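You operate a simulated robot arm through the tools that you are given. There is no shell and no other tool. Be economical: measure what you need, move in short steps, check, and stop when the job is done.

You run a simulated robot arm. Do the job below in one go: nothing can be reset, and whatever is moved stays where it is left.

## Task
Brush the brown and the white onion bulb clean on the roller and put them back.
Fine: switch the roller on for it and off again; leave the third bulb muddy.

The check looks at the end state, three seconds after you hand in, the way a careful person would. Anything else that was tipped, shoved, dropped, spilled or broken makes it a failure.

## Robot
A 6-joint arm with a two-finger parallel gripper, fixed in place. Base frame: the origin is at the foot of the arm, x ahead of it, y to its left, z up; the work surface is at about z = 0.4. Readings come in cm, degrees, newtons and seconds.
With the tool pointing down near the work surface it reaches from about 14 to 58 cm from the base axis. Its first joint turns from -66.0 to 66.0 degrees. Payload 2.1 kg.
Tool frame: the origin (TCP) lies between the finger pads and is the grasp point; the fingertips stand 3 cm ahead of it; z points along the fingers, y is the line along which they close. The gripper opens to 9.4 cm. The fingers are 2.8 cm wide and 1 cm thick; the gripper's body (5 by 9.6 cm) begins 5.5 cm behind the TCP.
Orientation is that of the tool frame in the base frame, as [roll, pitch, yaw] about the fixed x, y, z axes, in that order (R = Rz(yaw) Ry(pitch) Rx(roll)). With the fingers straight down and closing along the base's y, the tool's x points along the base's -x, its y along +y and its z along -z.

## Interface
- The arm moves only by the tool nudge_tool. Its argument "series" is a list of rows, each an object (a shift or turn left out is 0, a gripper value left out holds the last) with "claw": the gripper command, from -1 (shut) to 1 (fully open), values between in proportion; "dp": the shift along the tool's x, y, z in units of 30 mm (1.0 is 30 mm), a list of three; "delta_rot": the turn, a rotation vector about the tool's x, y, z in units of 8 degrees (1.0 is 8 degrees), a list of three. In form: [{"claw": claw, "dp": [dx, dy, dz], "delta_rot": [rx, ry, rz]}, ...]. A call has 1 to 10 rows; each row shifts and turns the commanded pose from where the row before left it, along the tool's axes as they then stand. A call with a number of a shift or a turn outside -1 to 1 is refused whole. Each row takes 0.2 s and may step no farther than 5 cm and 8.6 degrees from the row before; otherwise, or with a gripper value out of range, the whole call is refused. A pose out of reach is approached as far as the arm can. The call stops where the force on the tool passes 40 N (or 10 N more than at its start, if that is more) or the arm is blocked; 0.2 s more then pass. Each finger travels about 7.2 cm/s and halts on what it meets, pressing with about 38 N; the grip force reading is that of the motor and also rises with nothing between the fingers. The clock runs only during rows and for 0.2 s after the last one: add rows that do not move to give the fingers time. It gives the time, the measured TCP pose, the force on the tool (base axes), the opening and the grip force at its end, in the units of the frame above (readings bear some noise), and new pictures: "show" is both (left out), scene, wrist or none.
- Cameras (640 x 400 px; columns grow to the right, rows downward): "scene" is fixed at [5.63, -36.61, 47.87]; the picture's right is [0.80, -0.60, 0.00], its down [-0.34, -0.45, -0.82] and it looks along [0.49, 0.66, -0.57] (base axes); focal length 319 px, centre (320, 200). "wrist" rides on the gripper at [7.6, 1.4, -10.3] in the tool frame; the picture's right is [-0.18, 0.98, 0.00], its down [-0.75, -0.14, -0.64] and it looks along [-0.63, -0.12, 0.77] (tool axes); focal length 243 px, centre (320, 200). There is no depth. A picture from a camera that has moved, and an enlarged one, comes with that camera's place and axes in the base frame and with its lens. The place of the scene camera against the robot may be out by one fixed shift of up to 1.2 cm in any direction.
- zoom(camera, box): a new picture of the part [left, top, right, bottom] of that camera's present view, enlarged. It takes no simulated time.
- finish_job(): hands the job in; it is judged then, once.

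Go step by step. Nothing tells you positions but the pictures and the camera data: compare them with the known pose of the tool, close in by small moves and look again before you grip or let go. The budget is 120 turns and 200 pictures, counting those below and the enlarged ones. Unless the task says otherwise, let go and move clear before handing in, and close with one line.

The tools are called as a command line: name --argument value ..., lists and objects as JSON in quotes. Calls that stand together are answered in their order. nudge_tool: Moves the arm, as the interface text tells. Its arguments: {"type":"object","properties":{"series":{"type":"array","items":{"type":"object","properties":{"claw":{"type":"number"},"dp":{"type":"array","items":{"type":"number"}},"delta_rot":{"type":"array","items":{"type":"number"}}}}},"show":{"type":"string","enum":["both","scene","wrist","none"]}},"required":["series"]} The other tools are called the same way: zoom (camera, box) takes an enlarged picture of a part of a camera's view; finish_job () hands the job in.

At the start:

```text
t: 0.0
eef_pos: [27.37, -3.48, 31.32]
tcp_rot: [180.0, 0.0, -180.0]
ft_force: [-0.5, 0.8, 0.5]
finger_gap: 9.44
grip_force: 0.0
```

scene: 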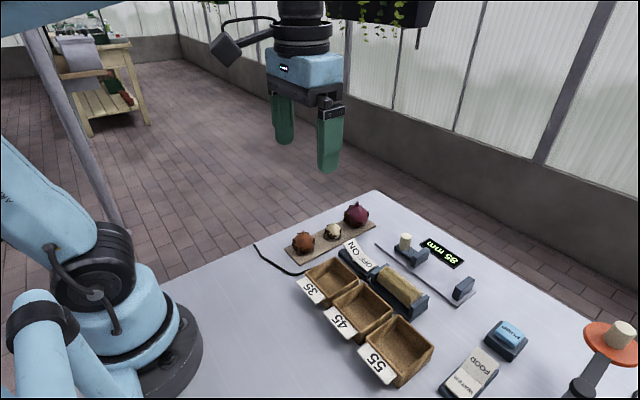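
wrist: 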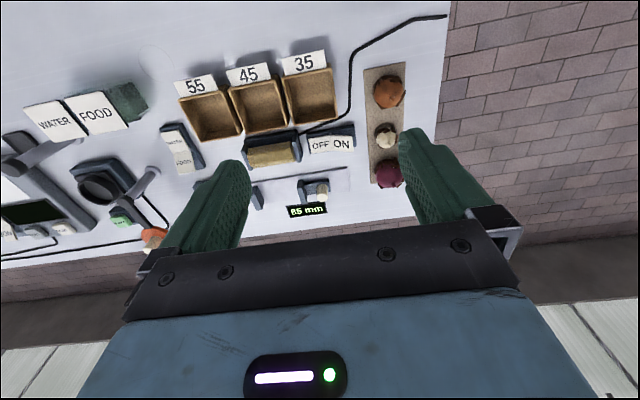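

I see three bulbs on a board (brown, white, red) beside a brush roller with an OFF/ON switch. I'll zoom in for details first.

zoom --camera "scene" --box '[250, 180, 490, 330]'

zoom --camera "wrist" --box '[160, 40, 450, 220]'

```text
2.67 times, centred on (370, 255) of scene
camera zoom: at [5.63, -36.61, 47.87], right [0.8, -0.6, 0.0], down [-0.34, -0.45, -0.82], along [0.49, 0.66, -0.57], focal length 852 px, centre (187, 53)
```

zoom: 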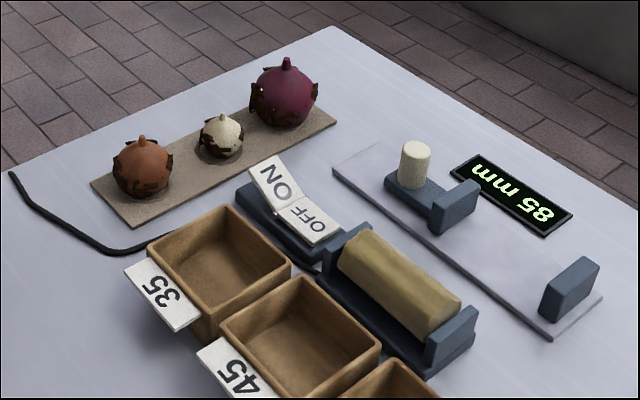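

```text
2.21 times, centred on (305, 130) of wrist
camera zoom: at [19.68, -2.15, 41.56], right [0.18, 0.98, 0.0], down [0.75, -0.14, 0.64], along [0.63, -0.12, -0.77], focal length 535 px, centre (353, 354)
```

zoom: 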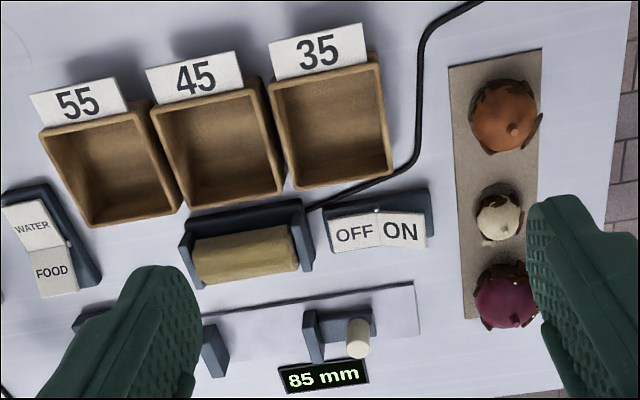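

The bulbs sit along x ≈ 32, 40 and 47 at y ≈ 5.8. The roller is near (39, -14.6) and its switch near (40, -4). I'll move above the brown bulb for a closer look.

nudge_tool --series '[{"claw": 1, "dp": [-0.256, 0.52, 0.9]}, {"dp": [-0.256, 0.52, 0.9]}, {"dp": [-0.256, 0.52, 0.9]}, {"dp": [-0.256, 0.52, 0.9]}, {"dp": [-0.256, 0.52, 0.9]}, {"dp": [-0.256, 0.52, 0.9]}, {}]'

```text
t: 1.6
eef_pos: [32.1, 5.71, 15.09]
tcp_rot: [180.0, 0.0, -180.0]
ft_force: [0.0, -0.2, 0.5]
finger_gap: 9.41
grip_force: 0.1
camera wrist: at [24.43, 7.13, 25.37], right [0.18, 0.98, 0.0], down [0.75, -0.14, 0.64], along [0.63, -0.12, -0.77], focal length 243 px, centre (320, 200)
```

scene: 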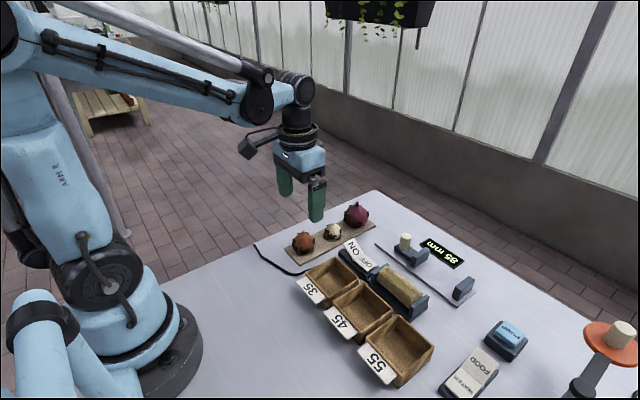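
wrist: 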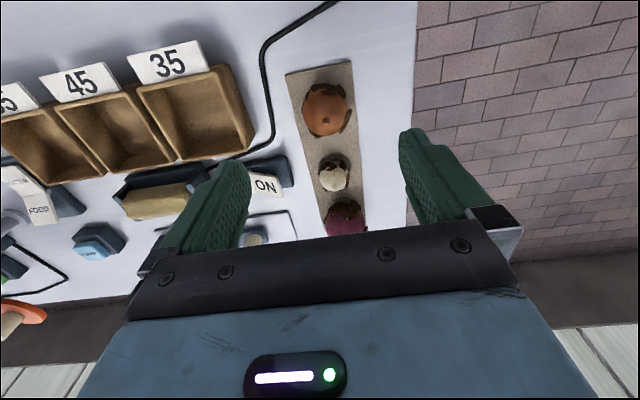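

zoom --camera "wrist" --box '[240, 50, 410, 240]'

zoom --camera "scene" --box '[280, 195, 380, 265]'

zoom --camera "scene" --box '[330, 235, 440, 325]'

```text
2.11 times, centred on (325, 145) of wrist
camera zoom: at [24.43, 7.13, 25.37], right [0.18, 0.98, 0.0], down [0.75, -0.14, 0.64], along [0.63, -0.12, -0.77], focal length 511 px, centre (310, 316)
```

zoom: 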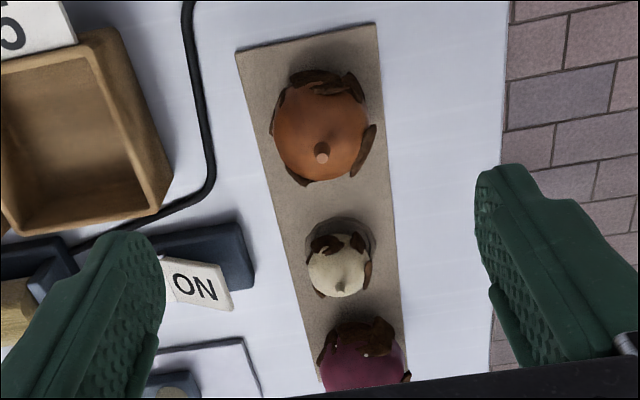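

```text
5.71 times, centred on (330, 230) of scene
camera zoom: at [5.63, -36.61, 47.87], right [0.8, -0.6, 0.0], down [-0.34, -0.45, -0.82], along [0.49, 0.66, -0.57], focal length 1825 px, centre (263, 29)
```

zoom: 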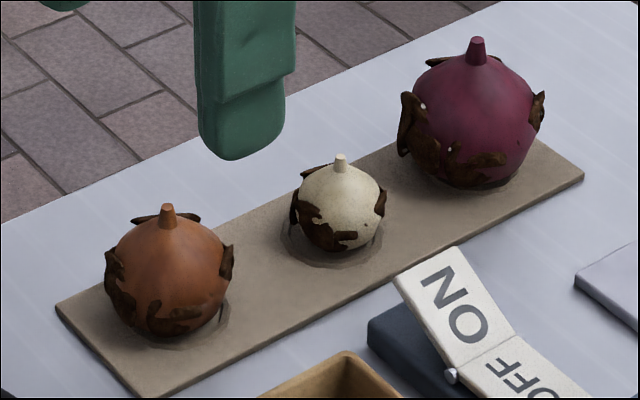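

```text
4.44 times, centred on (385, 280) of scene
camera zoom: at [5.63, -36.61, 47.87], right [0.8, -0.6, 0.0], down [-0.34, -0.45, -0.82], along [0.49, 0.66, -0.57], focal length 1420 px, centre (31, -156)
```

zoom: 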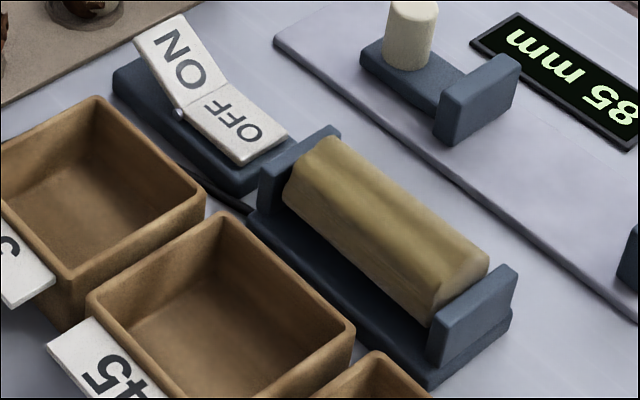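

Mud sits around each bulb's lower flank, and the OFF half of the rocker is down. I'll close the gripper and go above the ON half at about (40, -1.9).

nudge_tool --series '[{"claw": -1, "dp": [-0.66, -0.63, 0]}, {"dp": [-0.66, -0.63, 0]}, {"dp": [-0.66, -0.63, 0]}, {"dp": [-0.66, -0.63, 0]}, {"dp": [0, 0, 0.7]}, {"dp": [0, 0, 0.7]}, {"dp": [0, 0, 0.7]}, {}]'

```text
t: 3.4
eef_pos: [39.9, -1.75, 8.77]
tcp_rot: [180.0, 0.1, 180.0]
ft_force: [-0.2, 0.0, 0.3]
finger_gap: 0.01
grip_force: 33.5
camera wrist: at [32.23, -0.37, 18.92], right [0.18, 0.98, 0.0], down [0.75, -0.14, 0.64], along [0.63, -0.12, -0.77], focal length 243 px, centre (320, 200)
```

scene: 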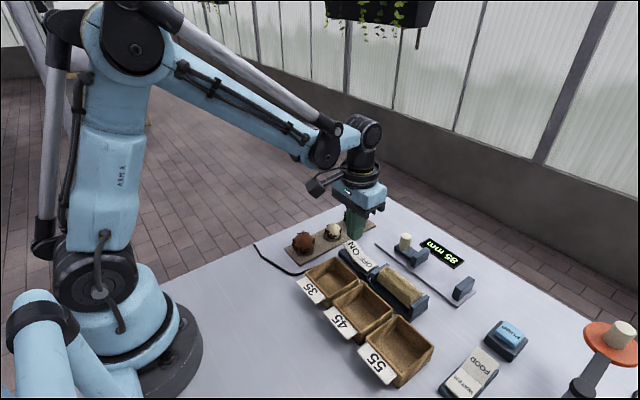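
wrist: 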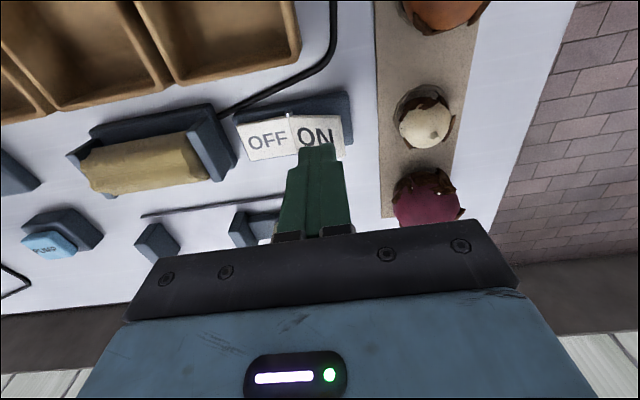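

Tip is above the ON plate. I'll press down in small steps.

nudge_tool --series '[{"dp": [0, 0, 0.35]}, {"dp": [0, 0, 0.35]}, {"dp": [0, 0, 0.25]}, {"dp": [0, 0, 0.15]}, {"dp": [0, 0, 0.15]}]'

```text
t: 4.6
eef_pos: [39.97, -1.67, 5.03]
tcp_rot: [-180.0, 0.0, 180.0]
ft_force: [-0.5, 0.0, 21.4]
finger_gap: 0.0
grip_force: 33.3
camera wrist: at [32.2, -0.39, 15.31], right [0.18, 0.98, 0.0], down [0.75, -0.14, 0.64], along [0.63, -0.12, -0.77], focal length 243 px, centre (320, 200)
```

scene: 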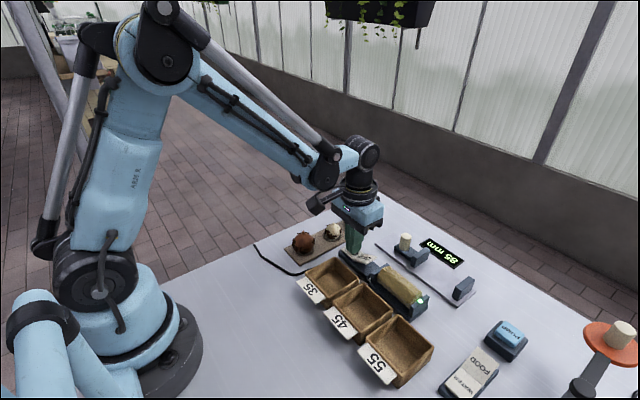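
wrist: 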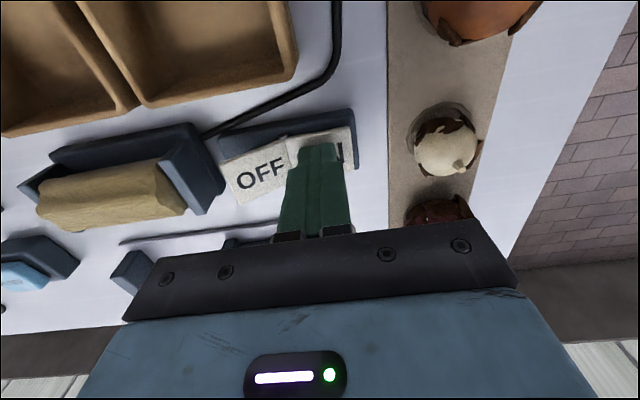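

The rocker flipped, and a green lamp shows on the roller mount. I'll lift and take a look at the roller.

nudge_tool --series '[{"dp": [0, 0, -0.9]}, {"dp": [0, 0, -0.9]}, {"dp": [0, 0, -0.9]}, {"dp": [0.3, -0.8, 0]}, {"dp": [0.3, -0.8, 0]}, {"dp": [0.3, -0.8, 0]}, {"dp": [0.3, -0.8, 0]}, {}]'

zoom --camera "scene" --box '[330, 235, 440, 325]'

```text
t: 6.4
eef_pos: [36.2, -11.45, 13.19]
tcp_rot: [180.0, 0.0, -179.9]
ft_force: [-0.1, -1.1, 0.6]
finger_gap: 0.02
grip_force: 32.9
camera wrist: at [28.59, -9.92, 23.44], right [0.18, 0.98, 0.0], down [0.75, -0.14, 0.64], along [0.63, -0.12, -0.77], focal length 243 px, centre (320, 200)
```

scene: 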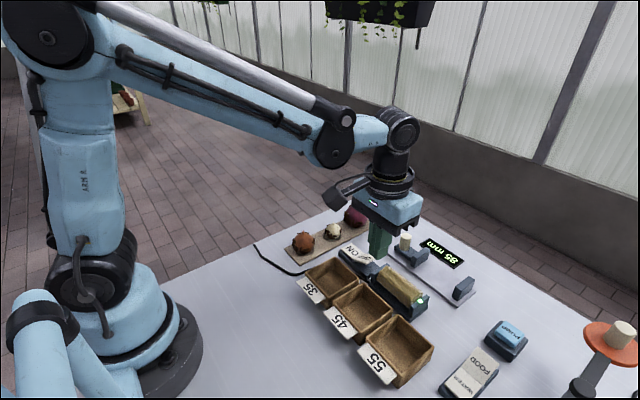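
wrist: 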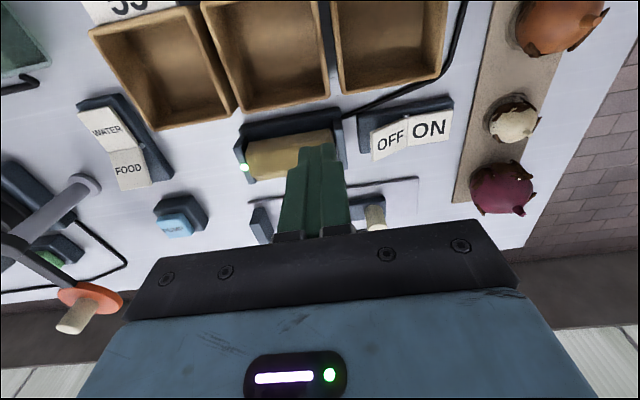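

```text
4.44 times, centred on (385, 280) of scene
camera zoom: at [5.63, -36.61, 47.87], right [0.8, -0.6, 0.0], down [-0.34, -0.45, -0.82], along [0.49, 0.66, -0.57], focal length 1420 px, centre (31, -156)
```

zoom: 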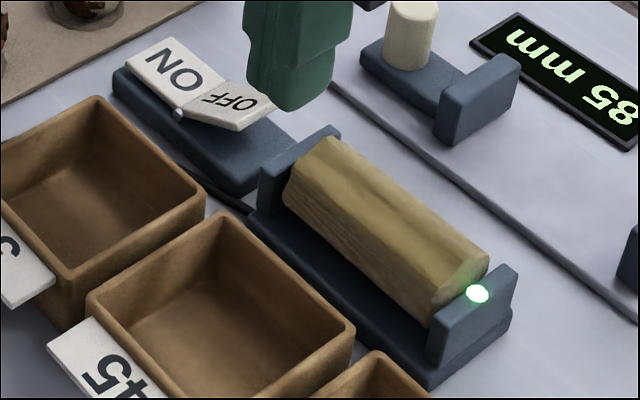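

The roller is on, with axis along y at about (39.2, -14.8). Now I'll go back over the brown bulb with an open gripper.

nudge_tool --series '[{"claw": -1, "dp": [0.181, 0.831, 0]}, {"claw": 1, "dp": [0.181, 0.831, 0]}, {"dp": [0.181, 0.831, 0]}, {"dp": [0.181, 0.831, 0]}, {"dp": [0.181, 0.831, 0]}, {"dp": [0.181, 0.831, 0]}, {"dp": [0.181, 0.831, 0]}, {"dp": [0, 0, 0.7]}, {"dp": [0, 0, 0.5]}, {}]'

zoom --camera "scene" --box '[260, 170, 400, 270]'

```text
t: 8.6
eef_pos: [32.51, 6.09, 9.49]
tcp_rot: [-180.0, 0.0, -180.0]
ft_force: [1.0, -0.4, -0.5]
finger_gap: 9.41
grip_force: 0.1
camera wrist: at [24.84, 7.47, 19.76], right [0.18, 0.98, 0.0], down [0.75, -0.14, 0.64], along [0.63, -0.12, -0.77], focal length 243 px, centre (320, 200)
```

scene: 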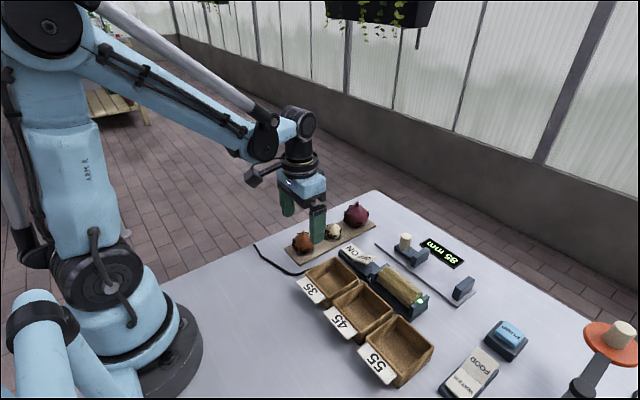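
wrist: 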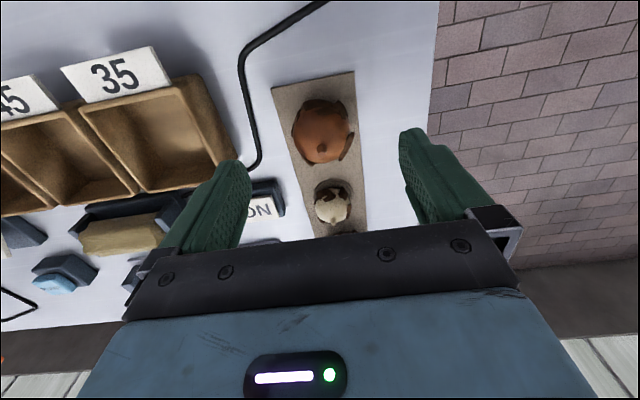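

```text
4.00 times, centred on (330, 220) of scene
camera zoom: at [5.63, -36.61, 47.87], right [0.8, -0.6, 0.0], down [-0.34, -0.45, -0.82], along [0.49, 0.66, -0.57], focal length 1278 px, centre (280, 120)
```

zoom: 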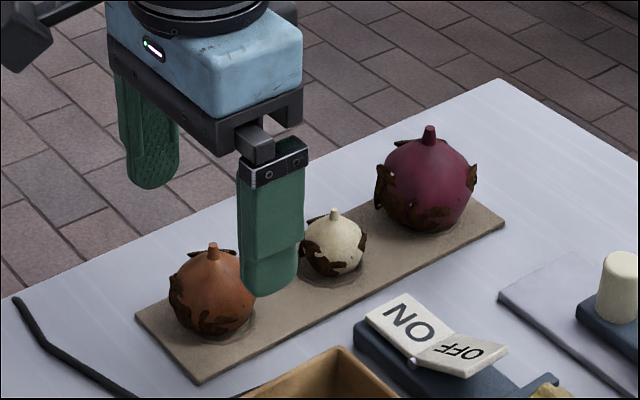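

The bulb centre is about (32.4, 6.2). I'll lower so the fingertips are just under its equator and grip.

nudge_tool --series '[{"dp": [0, 0.045, 0.5]}, {"dp": [0, 0, 0.5]}, {"dp": [0, 0, 0.4]}, {"claw": 1}]'

zoom --camera "scene" --box '[260, 190, 380, 270]'

```text
t: 9.6
eef_pos: [32.66, 6.16, 5.3]
tcp_rot: [-180.0, 0.0, -179.9]
ft_force: [1.1, 0.4, 0.0]
finger_gap: 9.41
grip_force: 0.0
camera wrist: at [24.92, 7.54, 15.65], right [0.18, 0.98, 0.0], down [0.75, -0.14, 0.64], along [0.63, -0.12, -0.77], focal length 243 px, centre (320, 200)
```

scene: 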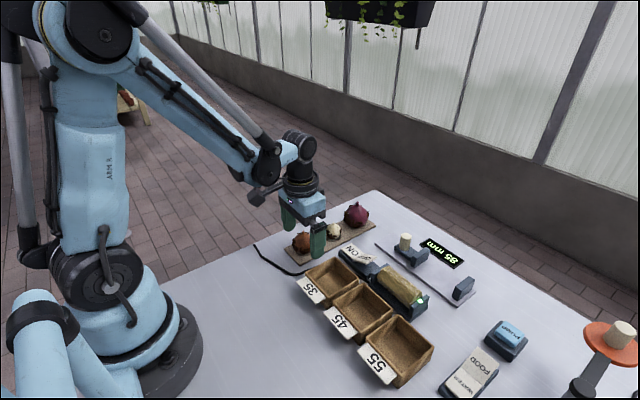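
wrist: 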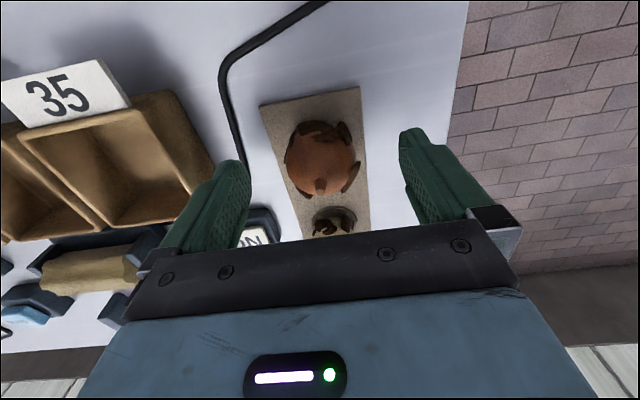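

```text
5.00 times, centred on (320, 230) of scene
camera zoom: at [5.63, -36.61, 47.87], right [0.8, -0.6, 0.0], down [-0.34, -0.45, -0.82], along [0.49, 0.66, -0.57], focal length 1597 px, centre (320, 50)
```

zoom: 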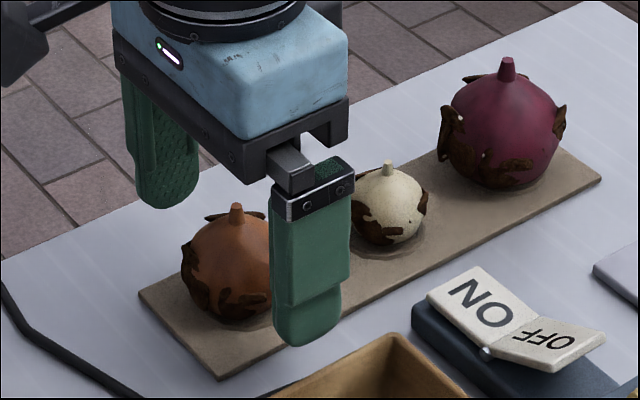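

Well centred; I'll correct x by 0.2 cm and close.

nudge_tool --series '[{"dp": [0.08, 0.02, 0]}, {"claw": -1}, {}, {}, {}]'

zoom --camera "scene" --box '[260, 190, 380, 270]'

```text
t: 10.8
eef_pos: [32.4, 6.24, 5.4]
tcp_rot: [-180.0, 0.0, 179.9]
ft_force: [0.3, 0.8, 0.0]
finger_gap: 4.18
grip_force: 37.8
camera wrist: at [24.66, 7.61, 15.66], right [0.18, 0.98, 0.0], down [0.75, -0.14, 0.64], along [0.63, -0.12, -0.77], focal length 243 px, centre (320, 200)
```

scene: 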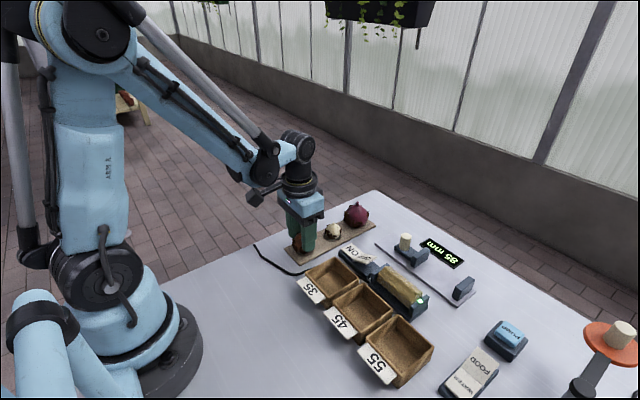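
wrist: 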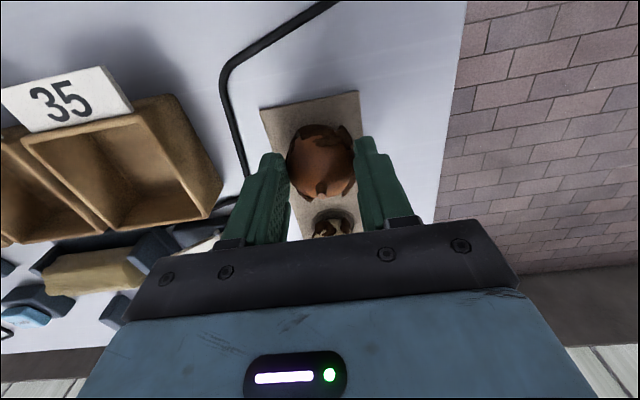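

```text
5.00 times, centred on (320, 230) of scene
camera zoom: at [5.63, -36.61, 47.87], right [0.8, -0.6, 0.0], down [-0.34, -0.45, -0.82], along [0.49, 0.66, -0.57], focal length 1597 px, centre (320, 50)
```

zoom: 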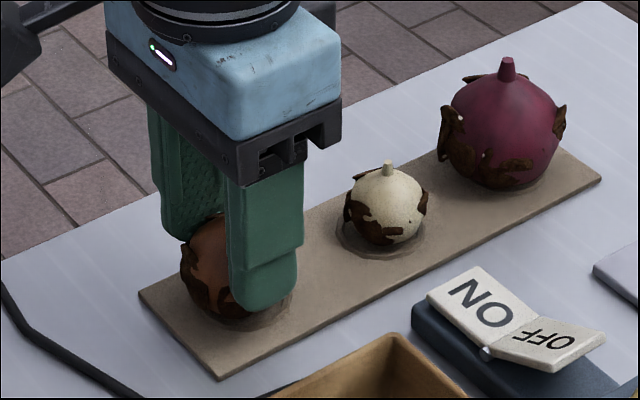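

Gripped at gap 4.18 (place-back pose: TCP 32.4, 6.24, 5.4). I'll lift and look.

nudge_tool --series '[{"dp": [0, 0, -0.3]}, {"dp": [0, 0, -0.7]}, {"dp": [0, 0, -0.9]}, {"dp": [0, 0, -0.9]}, {}]'

zoom --camera "scene" --box '[260, 160, 380, 240]'

```text
t: 12.0
eef_pos: [32.25, 6.29, 13.87]
tcp_rot: [180.0, 0.0, -179.9]
ft_force: [-0.2, 0.7, -0.7]
finger_gap: 4.18
grip_force: 37.9
camera wrist: at [24.45, 7.69, 24.08], right [0.18, 0.98, 0.0], down [0.75, -0.14, 0.64], along [0.63, -0.12, -0.77], focal length 243 px, centre (320, 200)
```

scene: 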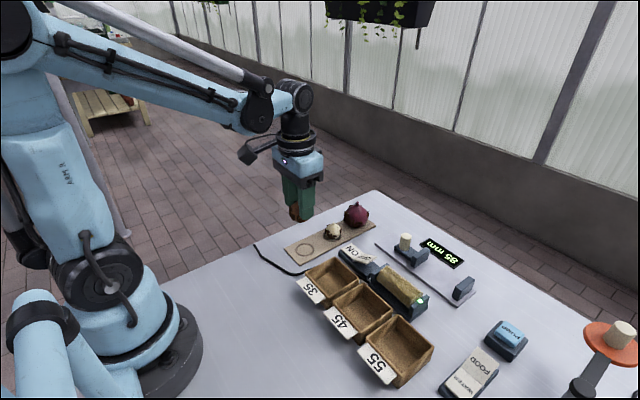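
wrist: 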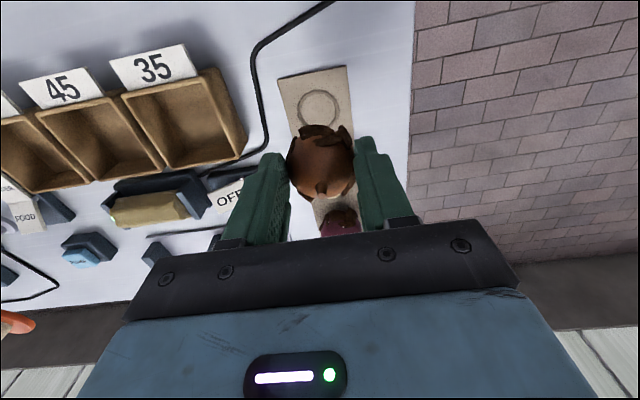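

```text
5.00 times, centred on (320, 200) of scene
camera zoom: at [5.63, -36.61, 47.87], right [0.8, -0.6, 0.0], down [-0.34, -0.45, -0.82], along [0.49, 0.66, -0.57], focal length 1597 px, centre (320, 200)
```

zoom: 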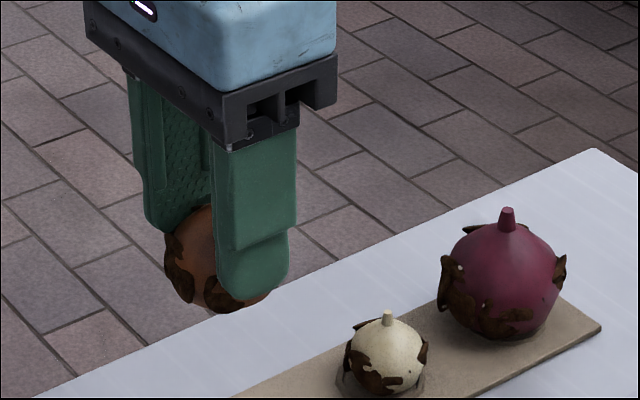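

Bulb held. Moving above the roller.

nudge_tool --series '[{"dp": [-0.29, -0.88, 0]}, {"dp": [-0.29, -0.88, 0]}, {"dp": [-0.29, -0.88, 0]}, {"dp": [-0.29, -0.88, 0]}, {"dp": [-0.29, -0.88, 0]}, {"dp": [-0.29, -0.88, 0]}, {"dp": [-0.29, -0.88, 0]}, {"dp": [-0.29, -0.88, 0]}, {"dp": [0, 0, 0.6]}, {}]'

zoom --camera "scene" --box '[330, 220, 450, 320]'

```text
t: 14.2
eef_pos: [39.23, -14.62, 11.83]
tcp_rot: [180.0, 0.0, -180.0]
ft_force: [-0.2, 0.3, -0.7]
finger_gap: 4.16
grip_force: 37.7
camera wrist: at [31.55, -13.38, 22.12], right [0.18, 0.98, 0.0], down [0.75, -0.14, 0.64], along [0.63, -0.12, -0.77], focal length 243 px, centre (320, 200)
```

scene: 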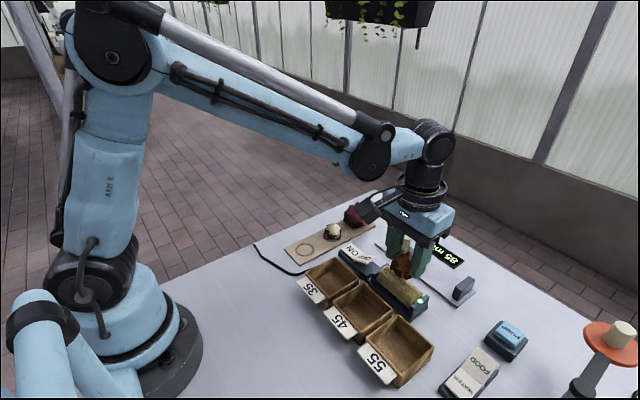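
wrist: 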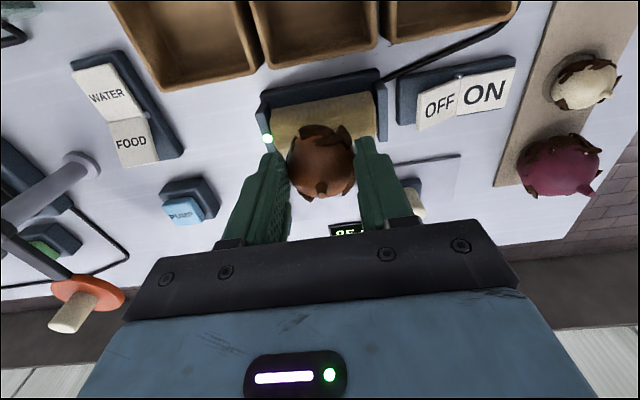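

```text
4.00 times, centred on (390, 270) of scene
camera zoom: at [5.63, -36.61, 47.87], right [0.8, -0.6, 0.0], down [-0.34, -0.45, -0.82], along [0.49, 0.66, -0.57], focal length 1278 px, centre (40, -80)
```

zoom: 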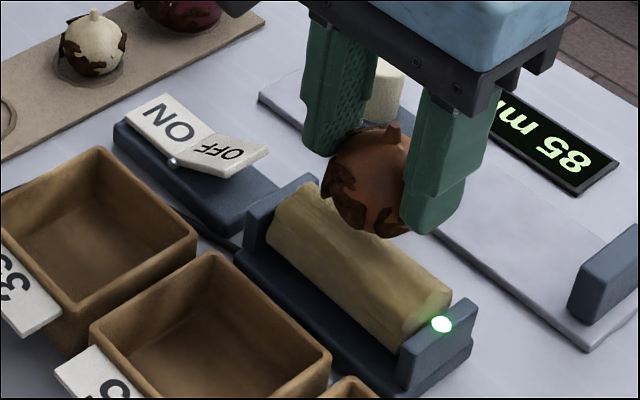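

Centred over the roller. Lowering gently toward contact.

nudge_tool --series '[{"dp": [0, 0, 0.25]}, {"dp": [0, 0, 0.25]}, {"dp": [0, 0, 0.15]}, {"dp": [0, 0, 0.1]}]' --show "scene"

zoom --camera "scene" --box '[330, 220, 450, 320]'

```text
t: 15.2
eef_pos: [39.41, -14.7, 9.98]
tcp_rot: [179.9, -0.1, -180.0]
ft_force: [-0.9, 0.8, 15.7]
finger_gap: 4.19
grip_force: 38.2
stopped in row 4: the force on the tool passed its limit (the readings are from after the stop); the commanded pose is now the measured one
```

scene: 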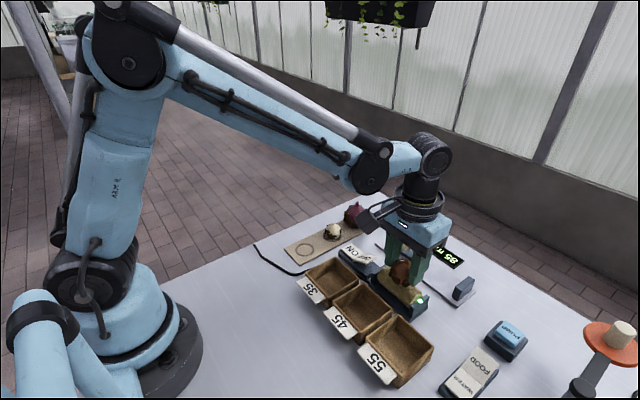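

```text
4.00 times, centred on (390, 270) of scene
camera zoom: at [5.63, -36.61, 47.87], right [0.8, -0.6, 0.0], down [-0.34, -0.45, -0.82], along [0.49, 0.66, -0.57], focal length 1278 px, centre (40, -80)
```

zoom: 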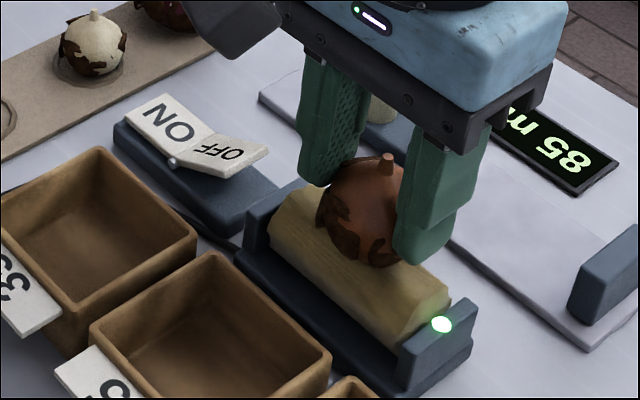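

In contact with the roller. I'll dwell a bit and see if the mud changes.

nudge_tool --series '[{}, {}, {}, {}, {}]' --show "wrist"

zoom --camera "scene" --box '[370, 240, 430, 300]'

```text
t: 16.4
eef_pos: [39.36, -14.74, 9.97]
tcp_rot: [179.9, 0.1, 180.0]
ft_force: [-0.1, -0.5, 29.2]
finger_gap: 4.18
grip_force: 38.1
camera wrist: at [31.62, -13.35, 20.21], right [0.18, 0.98, 0.0], down [0.75, -0.14, 0.64], along [0.63, -0.12, -0.77], focal length 243 px, centre (320, 200)
```

wrist: 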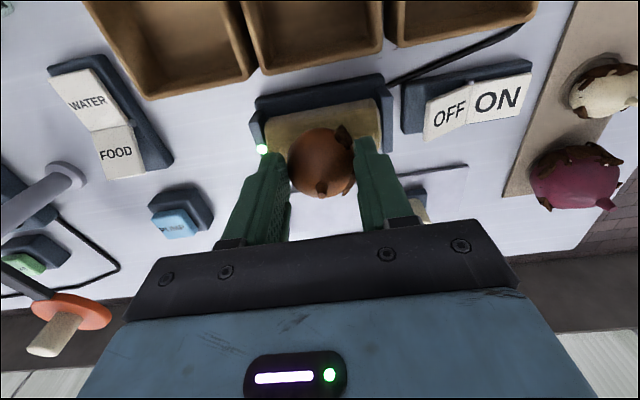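

```text
6.67 times, centred on (400, 270) of scene
camera zoom: at [5.62, -36.61, 47.87], right [0.8, -0.6, 0.0], down [-0.34, -0.45, -0.82], along [0.49, 0.66, -0.57], focal length 2129 px, centre (-213, -267)
```

zoom: 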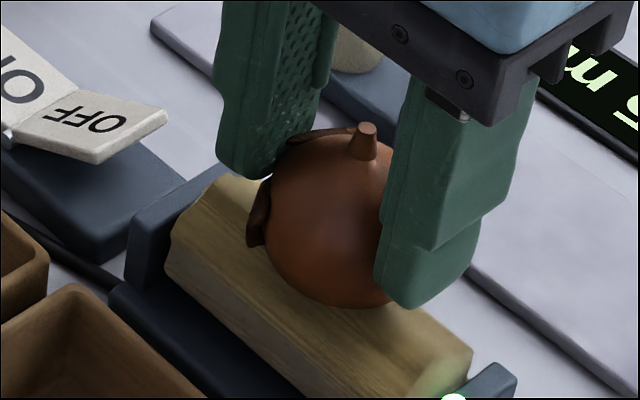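

It works: the facing patch came off; patches remain on the +y and far side. I'll dwell a bit more to see if that alone clears more.

nudge_tool --series '[{}, {}, {}, {}, {}, {}]' --show "wrist"

zoom --camera "wrist" --box '[270, 90, 380, 210]'

zoom --camera "scene" --box '[370, 240, 430, 300]'

```text
t: 17.8
eef_pos: [39.25, -14.67, 10.0]
tcp_rot: [179.9, 0.0, 179.9]
ft_force: [0.6, -0.3, 26.1]
finger_gap: 4.2
grip_force: 37.6
camera wrist: at [31.61, -13.35, 20.2], right [0.18, 0.98, 0.0], down [0.75, -0.14, 0.64], along [0.63, -0.12, -0.77], focal length 243 px, centre (320, 200)
```

wrist: 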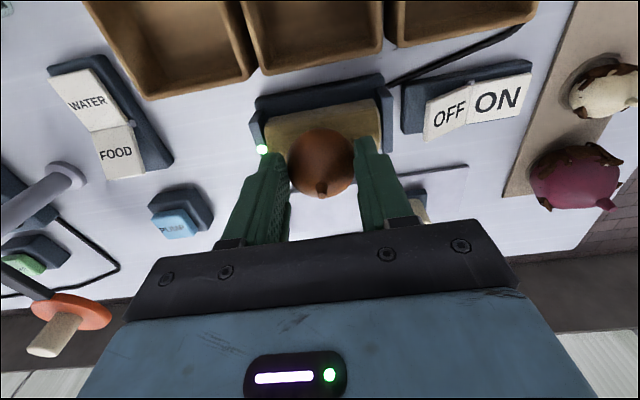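

```text
3.33 times, centred on (325, 150) of wrist
camera zoom: at [31.61, -13.35, 20.2], right [0.18, 0.98, 0.0], down [0.75, -0.14, 0.64], along [0.63, -0.12, -0.77], focal length 809 px, centre (303, 367)
```

zoom: 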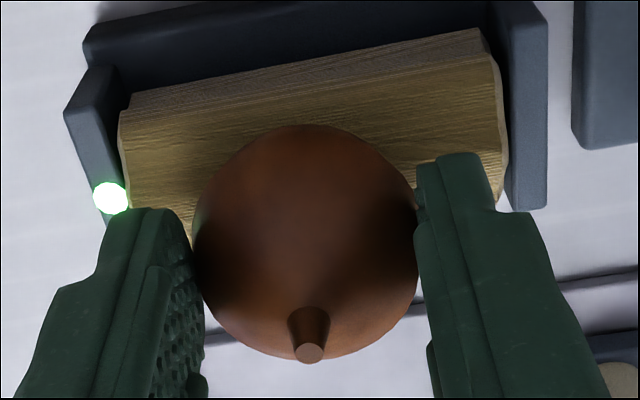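

```text
6.67 times, centred on (400, 270) of scene
camera zoom: at [5.62, -36.61, 47.87], right [0.8, -0.6, 0.0], down [-0.34, -0.45, -0.82], along [0.49, 0.66, -0.57], focal length 2129 px, centre (-213, -267)
```

zoom: 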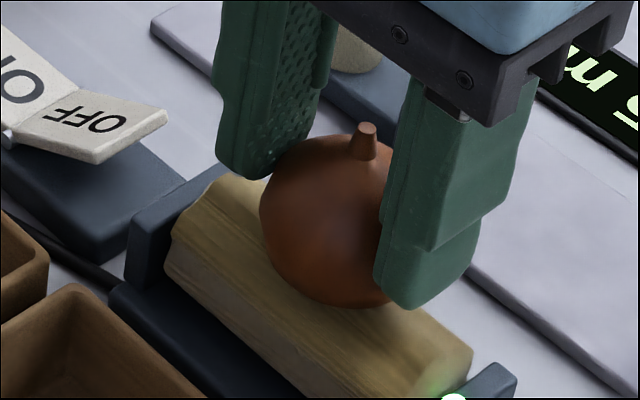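

The mud comes off with contact time and looks gone. One more second for hidden spots, then I'll lift.

nudge_tool --series '[{}, {}, {}, {}, {}, {"dp": [0, 0, -0.3]}, {"dp": [0, 0, -0.7]}, {"dp": [0, 0, -0.5]}, {}]'

zoom --camera "scene" --box '[360, 210, 440, 290]'

```text
t: 19.8
eef_pos: [39.53, -14.73, 14.43]
tcp_rot: [179.9, 0.0, 180.0]
ft_force: [0.3, -0.2, -0.9]
finger_gap: 4.18
grip_force: 37.6
camera wrist: at [31.81, -13.42, 24.71], right [0.18, 0.98, 0.0], down [0.75, -0.14, 0.64], along [0.63, -0.12, -0.77], focal length 243 px, centre (320, 200)
```

scene: 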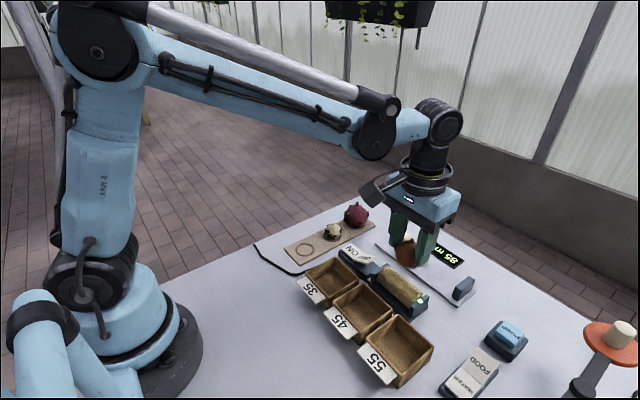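
wrist: 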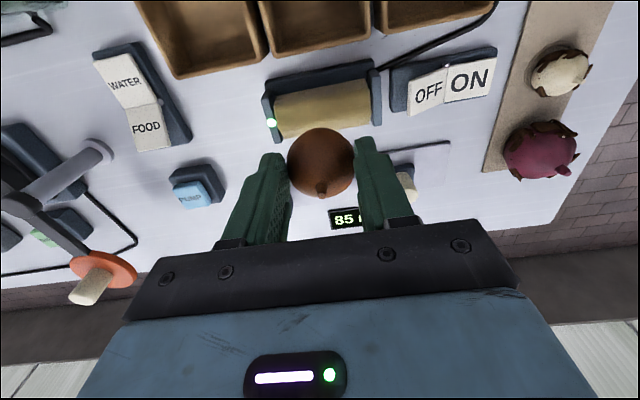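

```text
5.00 times, centred on (400, 250) of scene
camera zoom: at [5.63, -36.61, 47.87], right [0.8, -0.6, 0.0], down [-0.34, -0.45, -0.82], along [0.49, 0.66, -0.57], focal length 1597 px, centre (-80, -50)
```

zoom: 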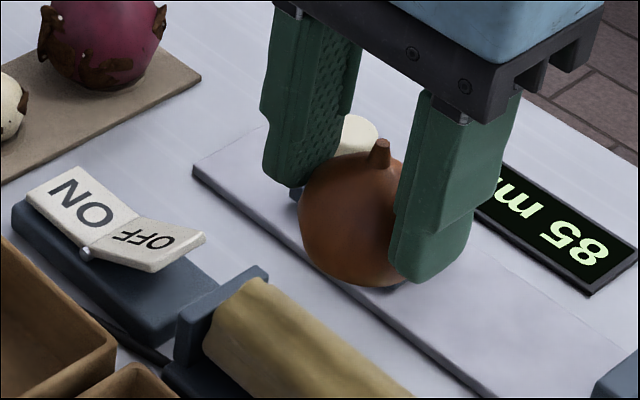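

Looks clean on the visible sides. I'll turn the wrist to inspect the hidden side.

nudge_tool --series '[{"delta_rot": [0, 0, 1]}, {"delta_rot": [0, 0, 1]}, {"delta_rot": [0, 0, 1]}, {"delta_rot": [0, 0, 1]}, {"delta_rot": [0, 0, 1]}, {"delta_rot": [0, 0, 1]}, {"delta_rot": [0, 0, 1]}, {"delta_rot": [0, 0, 1]}, {"delta_rot": [0, 0, 1]}, {"delta_rot": [0, 0, 1]}]' --show "scene"

zoom --camera "scene" --box '[360, 210, 440, 290]'

```text
t: 22.0
eef_pos: [39.4, -14.74, 14.54]
tcp_rot: [179.9, 0.0, 99.8]
ft_force: [0.3, 0.0, 0.7]
finger_gap: 4.21
grip_force: 38.6
```

scene: 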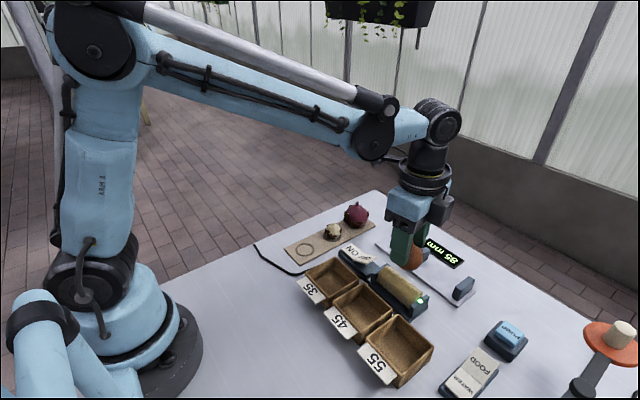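

```text
5.00 times, centred on (400, 250) of scene
camera zoom: at [5.63, -36.61, 47.87], right [0.8, -0.6, 0.0], down [-0.34, -0.45, -0.82], along [0.49, 0.66, -0.57], focal length 1597 px, centre (-80, -50)
```

zoom: 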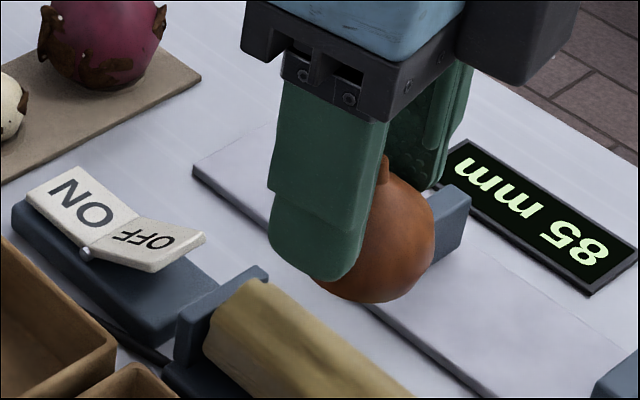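

That side is clean too. Rotating back and returning it to its spot.

nudge_tool --series '[{"delta_rot": [0, 0, -1]}, {"delta_rot": [0, 0, -1]}, {"delta_rot": [0, 0, -1]}, {"delta_rot": [0, 0, -1]}, {"delta_rot": [0, 0, -1]}, {"delta_rot": [0, 0, -1]}, {"delta_rot": [0, 0, -1]}, {"delta_rot": [0, 0, -1]}, {"delta_rot": [0, 0, -1]}, {"delta_rot": [0, 0, -1]}]' --show "none"

nudge_tool --series '[{"dp": [0.294, 0.874, 0]}, {"dp": [0.294, 0.874, 0]}, {"dp": [0.294, 0.874, 0]}, {"dp": [0.294, 0.874, 0]}, {"dp": [0.294, 0.874, 0]}, {"dp": [0.294, 0.874, 0]}, {"dp": [0.294, 0.874, 0]}, {"dp": [0.294, 0.874, 0]}, {}]'

```text
t: 24.2
eef_pos: [39.38, -14.75, 14.32]
tcp_rot: [179.9, -0.1, -179.8]
ft_force: [0.6, -0.2, -0.5]
finger_gap: 4.18
grip_force: 38.1
```

```text
t: 26.2
eef_pos: [32.26, 6.45, 14.43]
tcp_rot: [179.9, 0.0, -179.9]
ft_force: [0.1, -0.3, 0.5]
finger_gap: 4.17
grip_force: 37.4
camera wrist: at [24.55, 7.76, 24.65], right [0.18, 0.98, 0.0], down [0.75, -0.14, 0.64], along [0.63, -0.12, -0.77], focal length 243 px, centre (320, 200)
```

scene: 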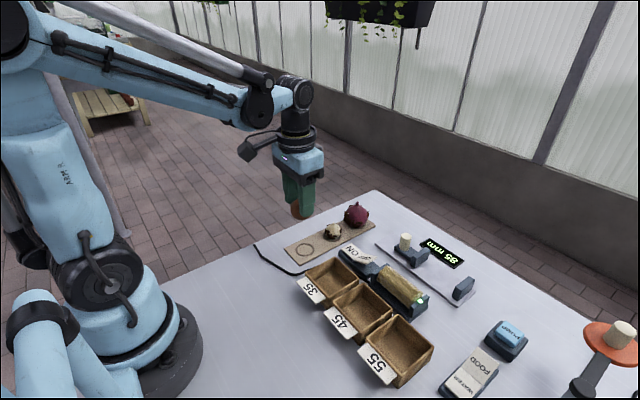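
wrist: 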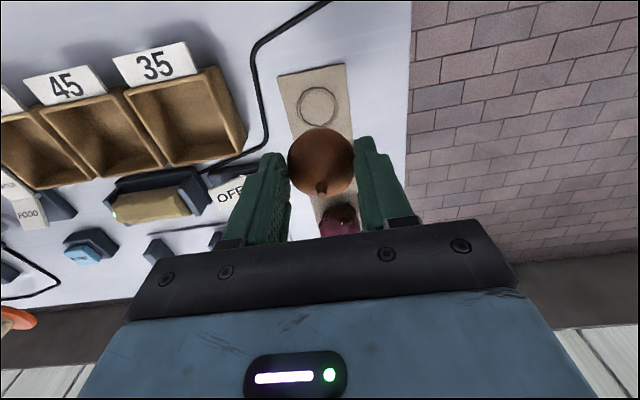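

Lowering back onto the ring mark with a slight lateral correction.

nudge_tool --series '[{"dp": [-0.04, -0.05, 0.8]}, {"dp": [0, 0, 0.8]}, {"dp": [0, 0, 0.8]}, {"dp": [0, 0, 0.3]}, {"dp": [0, 0, 0.15]}, {"dp": [0, 0, 0.08]}, {}]'

zoom --camera "scene" --box '[260, 190, 380, 270]'

```text
t: 27.8
eef_pos: [32.43, 6.1, 5.72]
tcp_rot: [180.0, 0.0, -179.9]
ft_force: [0.7, -0.4, -0.6]
finger_gap: 4.16
grip_force: 38.5
camera wrist: at [24.7, 7.49, 15.96], right [0.18, 0.98, 0.0], down [0.75, -0.14, 0.64], along [0.63, -0.12, -0.77], focal length 243 px, centre (320, 200)
```

scene: 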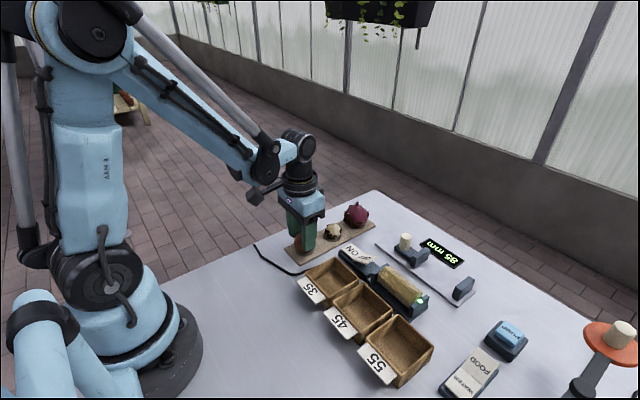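
wrist: 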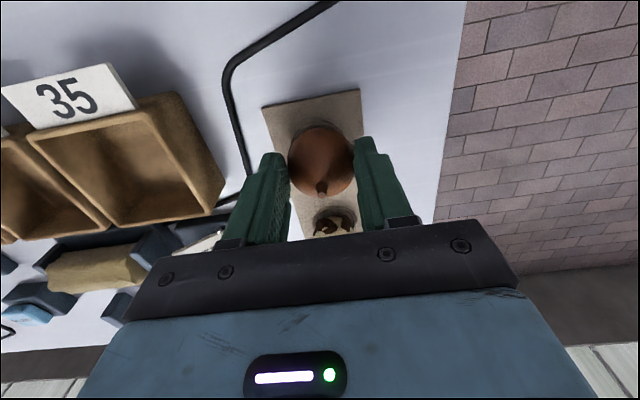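

```text
5.00 times, centred on (320, 230) of scene
camera zoom: at [5.63, -36.61, 47.87], right [0.8, -0.6, 0.0], down [-0.34, -0.45, -0.82], along [0.49, 0.66, -0.57], focal length 1597 px, centre (320, 50)
```

zoom: 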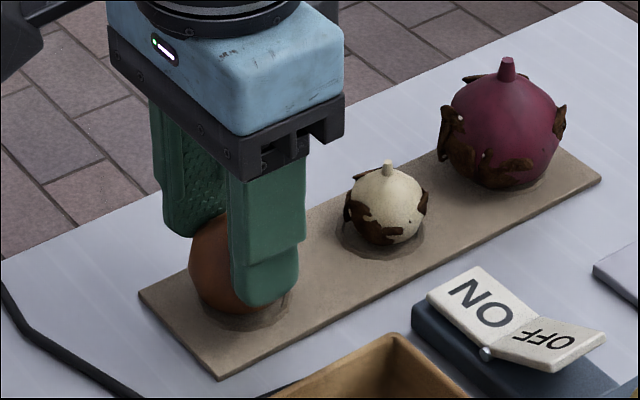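

Still about 0.3 cm above and 0.1 cm off in y. I'll set it down the rest of the way.

nudge_tool --series '[{"dp": [0, 0.035, 0.05]}, {"dp": [0, 0, 0.05]}, {}]' --show "none"

```text
t: 28.4
eef_pos: [32.33, 6.09, 5.61]
tcp_rot: [-180.0, -0.1, -180.0]
ft_force: [-1.2, 0.7, 19.1]
finger_gap: 4.16
grip_force: 38.0
stopped in row 3: the force on the tool passed its limit (the readings are from after the stop); the commanded pose is now the measured one
```

It's on the board. I'll ease off slightly and open.

nudge_tool --series '[{"dp": [0, 0.02, -0.03]}, {"claw": -0.05}, {"claw": 0.3}, {"claw": 1}, {}, {"dp": [0, 0, -0.4]}, {"dp": [0, 0, -0.9]}, {"dp": [0, 0, -0.5]}, {}]'

zoom --camera "scene" --box '[260, 190, 380, 270]'

zoom --camera "wrist" --box '[250, 60, 410, 240]'

```text
t: 30.4
eef_pos: [32.52, 6.35, 10.89]
tcp_rot: [180.0, -0.1, 180.0]
ft_force: [0.3, 0.4, -0.3]
finger_gap: 9.41
grip_force: 0.2
camera wrist: at [24.8, 7.75, 21.2], right [0.18, 0.98, 0.0], down [0.76, -0.14, 0.64], along [0.63, -0.12, -0.77], focal length 243 px, centre (320, 200)
```

scene: 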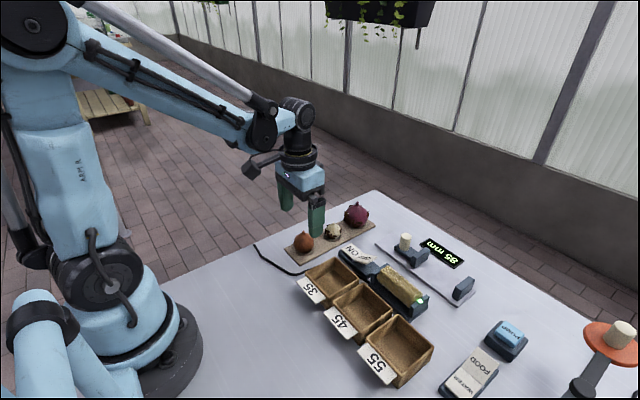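
wrist: 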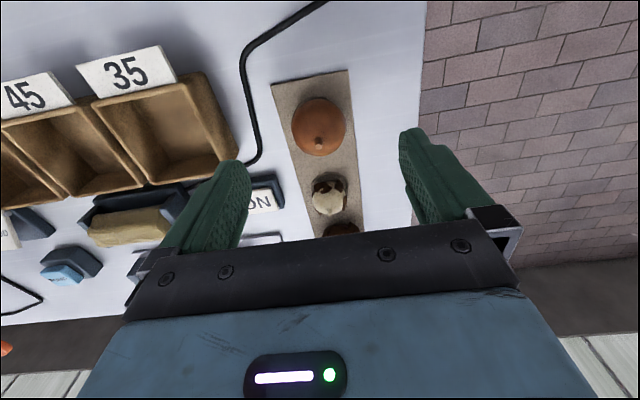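

```text
5.00 times, centred on (320, 230) of scene
camera zoom: at [5.63, -36.61, 47.87], right [0.8, -0.6, 0.0], down [-0.34, -0.45, -0.82], along [0.49, 0.66, -0.57], focal length 1597 px, centre (320, 50)
```

zoom: 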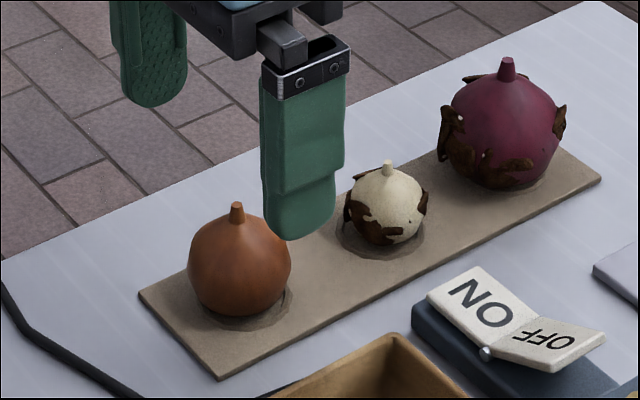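

```text
2.22 times, centred on (330, 150) of wrist
camera zoom: at [24.8, 7.75, 21.2], right [0.18, 0.98, 0.0], down [0.76, -0.14, 0.64], along [0.63, -0.12, -0.77], focal length 539 px, centre (298, 311)
```

zoom: 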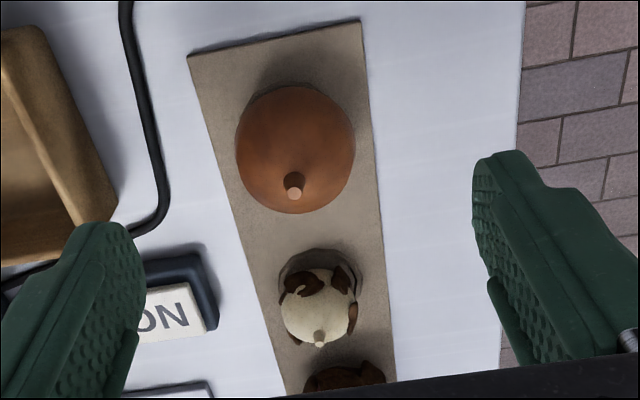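

Brown is clean, upright and back on its mark. Now over the white bulb.

nudge_tool --series '[{"dp": [-0.83, -0.06, 0]}, {"dp": [-0.83, -0.06, 0]}, {"dp": [-0.83, -0.06, 0]}, {"dp": [0, 0, 0.6]}, {}]'

zoom --camera "scene" --box '[280, 180, 400, 260]'

```text
t: 31.6
eef_pos: [39.97, 5.87, 9.09]
tcp_rot: [-180.0, -0.2, 180.0]
ft_force: [-0.2, -0.3, 0.4]
finger_gap: 9.39
grip_force: 0.1
camera wrist: at [32.29, 7.13, 19.43], right [0.18, 0.98, 0.0], down [0.76, -0.14, 0.64], along [0.63, -0.12, -0.77], focal length 243 px, centre (320, 200)
```

scene: 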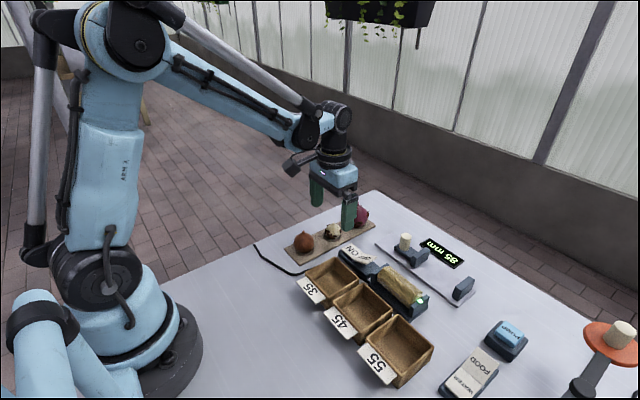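
wrist: 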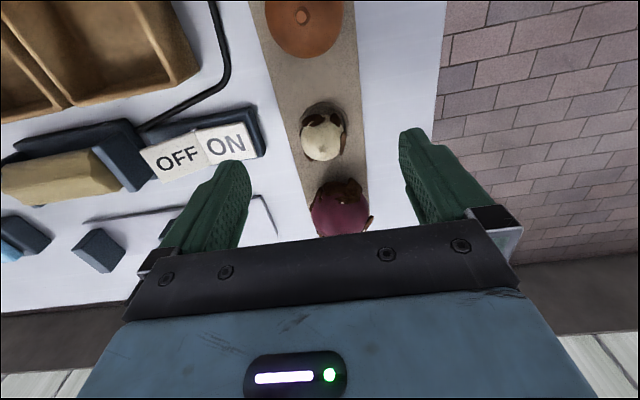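

```text
5.00 times, centred on (340, 220) of scene
camera zoom: at [5.63, -36.61, 47.87], right [0.8, -0.6, 0.0], down [-0.34, -0.45, -0.82], along [0.49, 0.66, -0.57], focal length 1597 px, centre (220, 100)
```

zoom: 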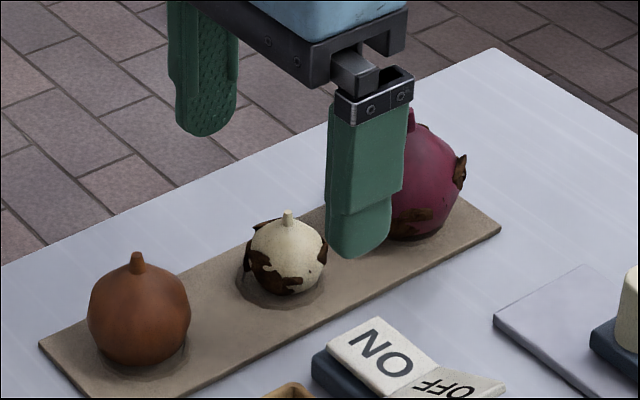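

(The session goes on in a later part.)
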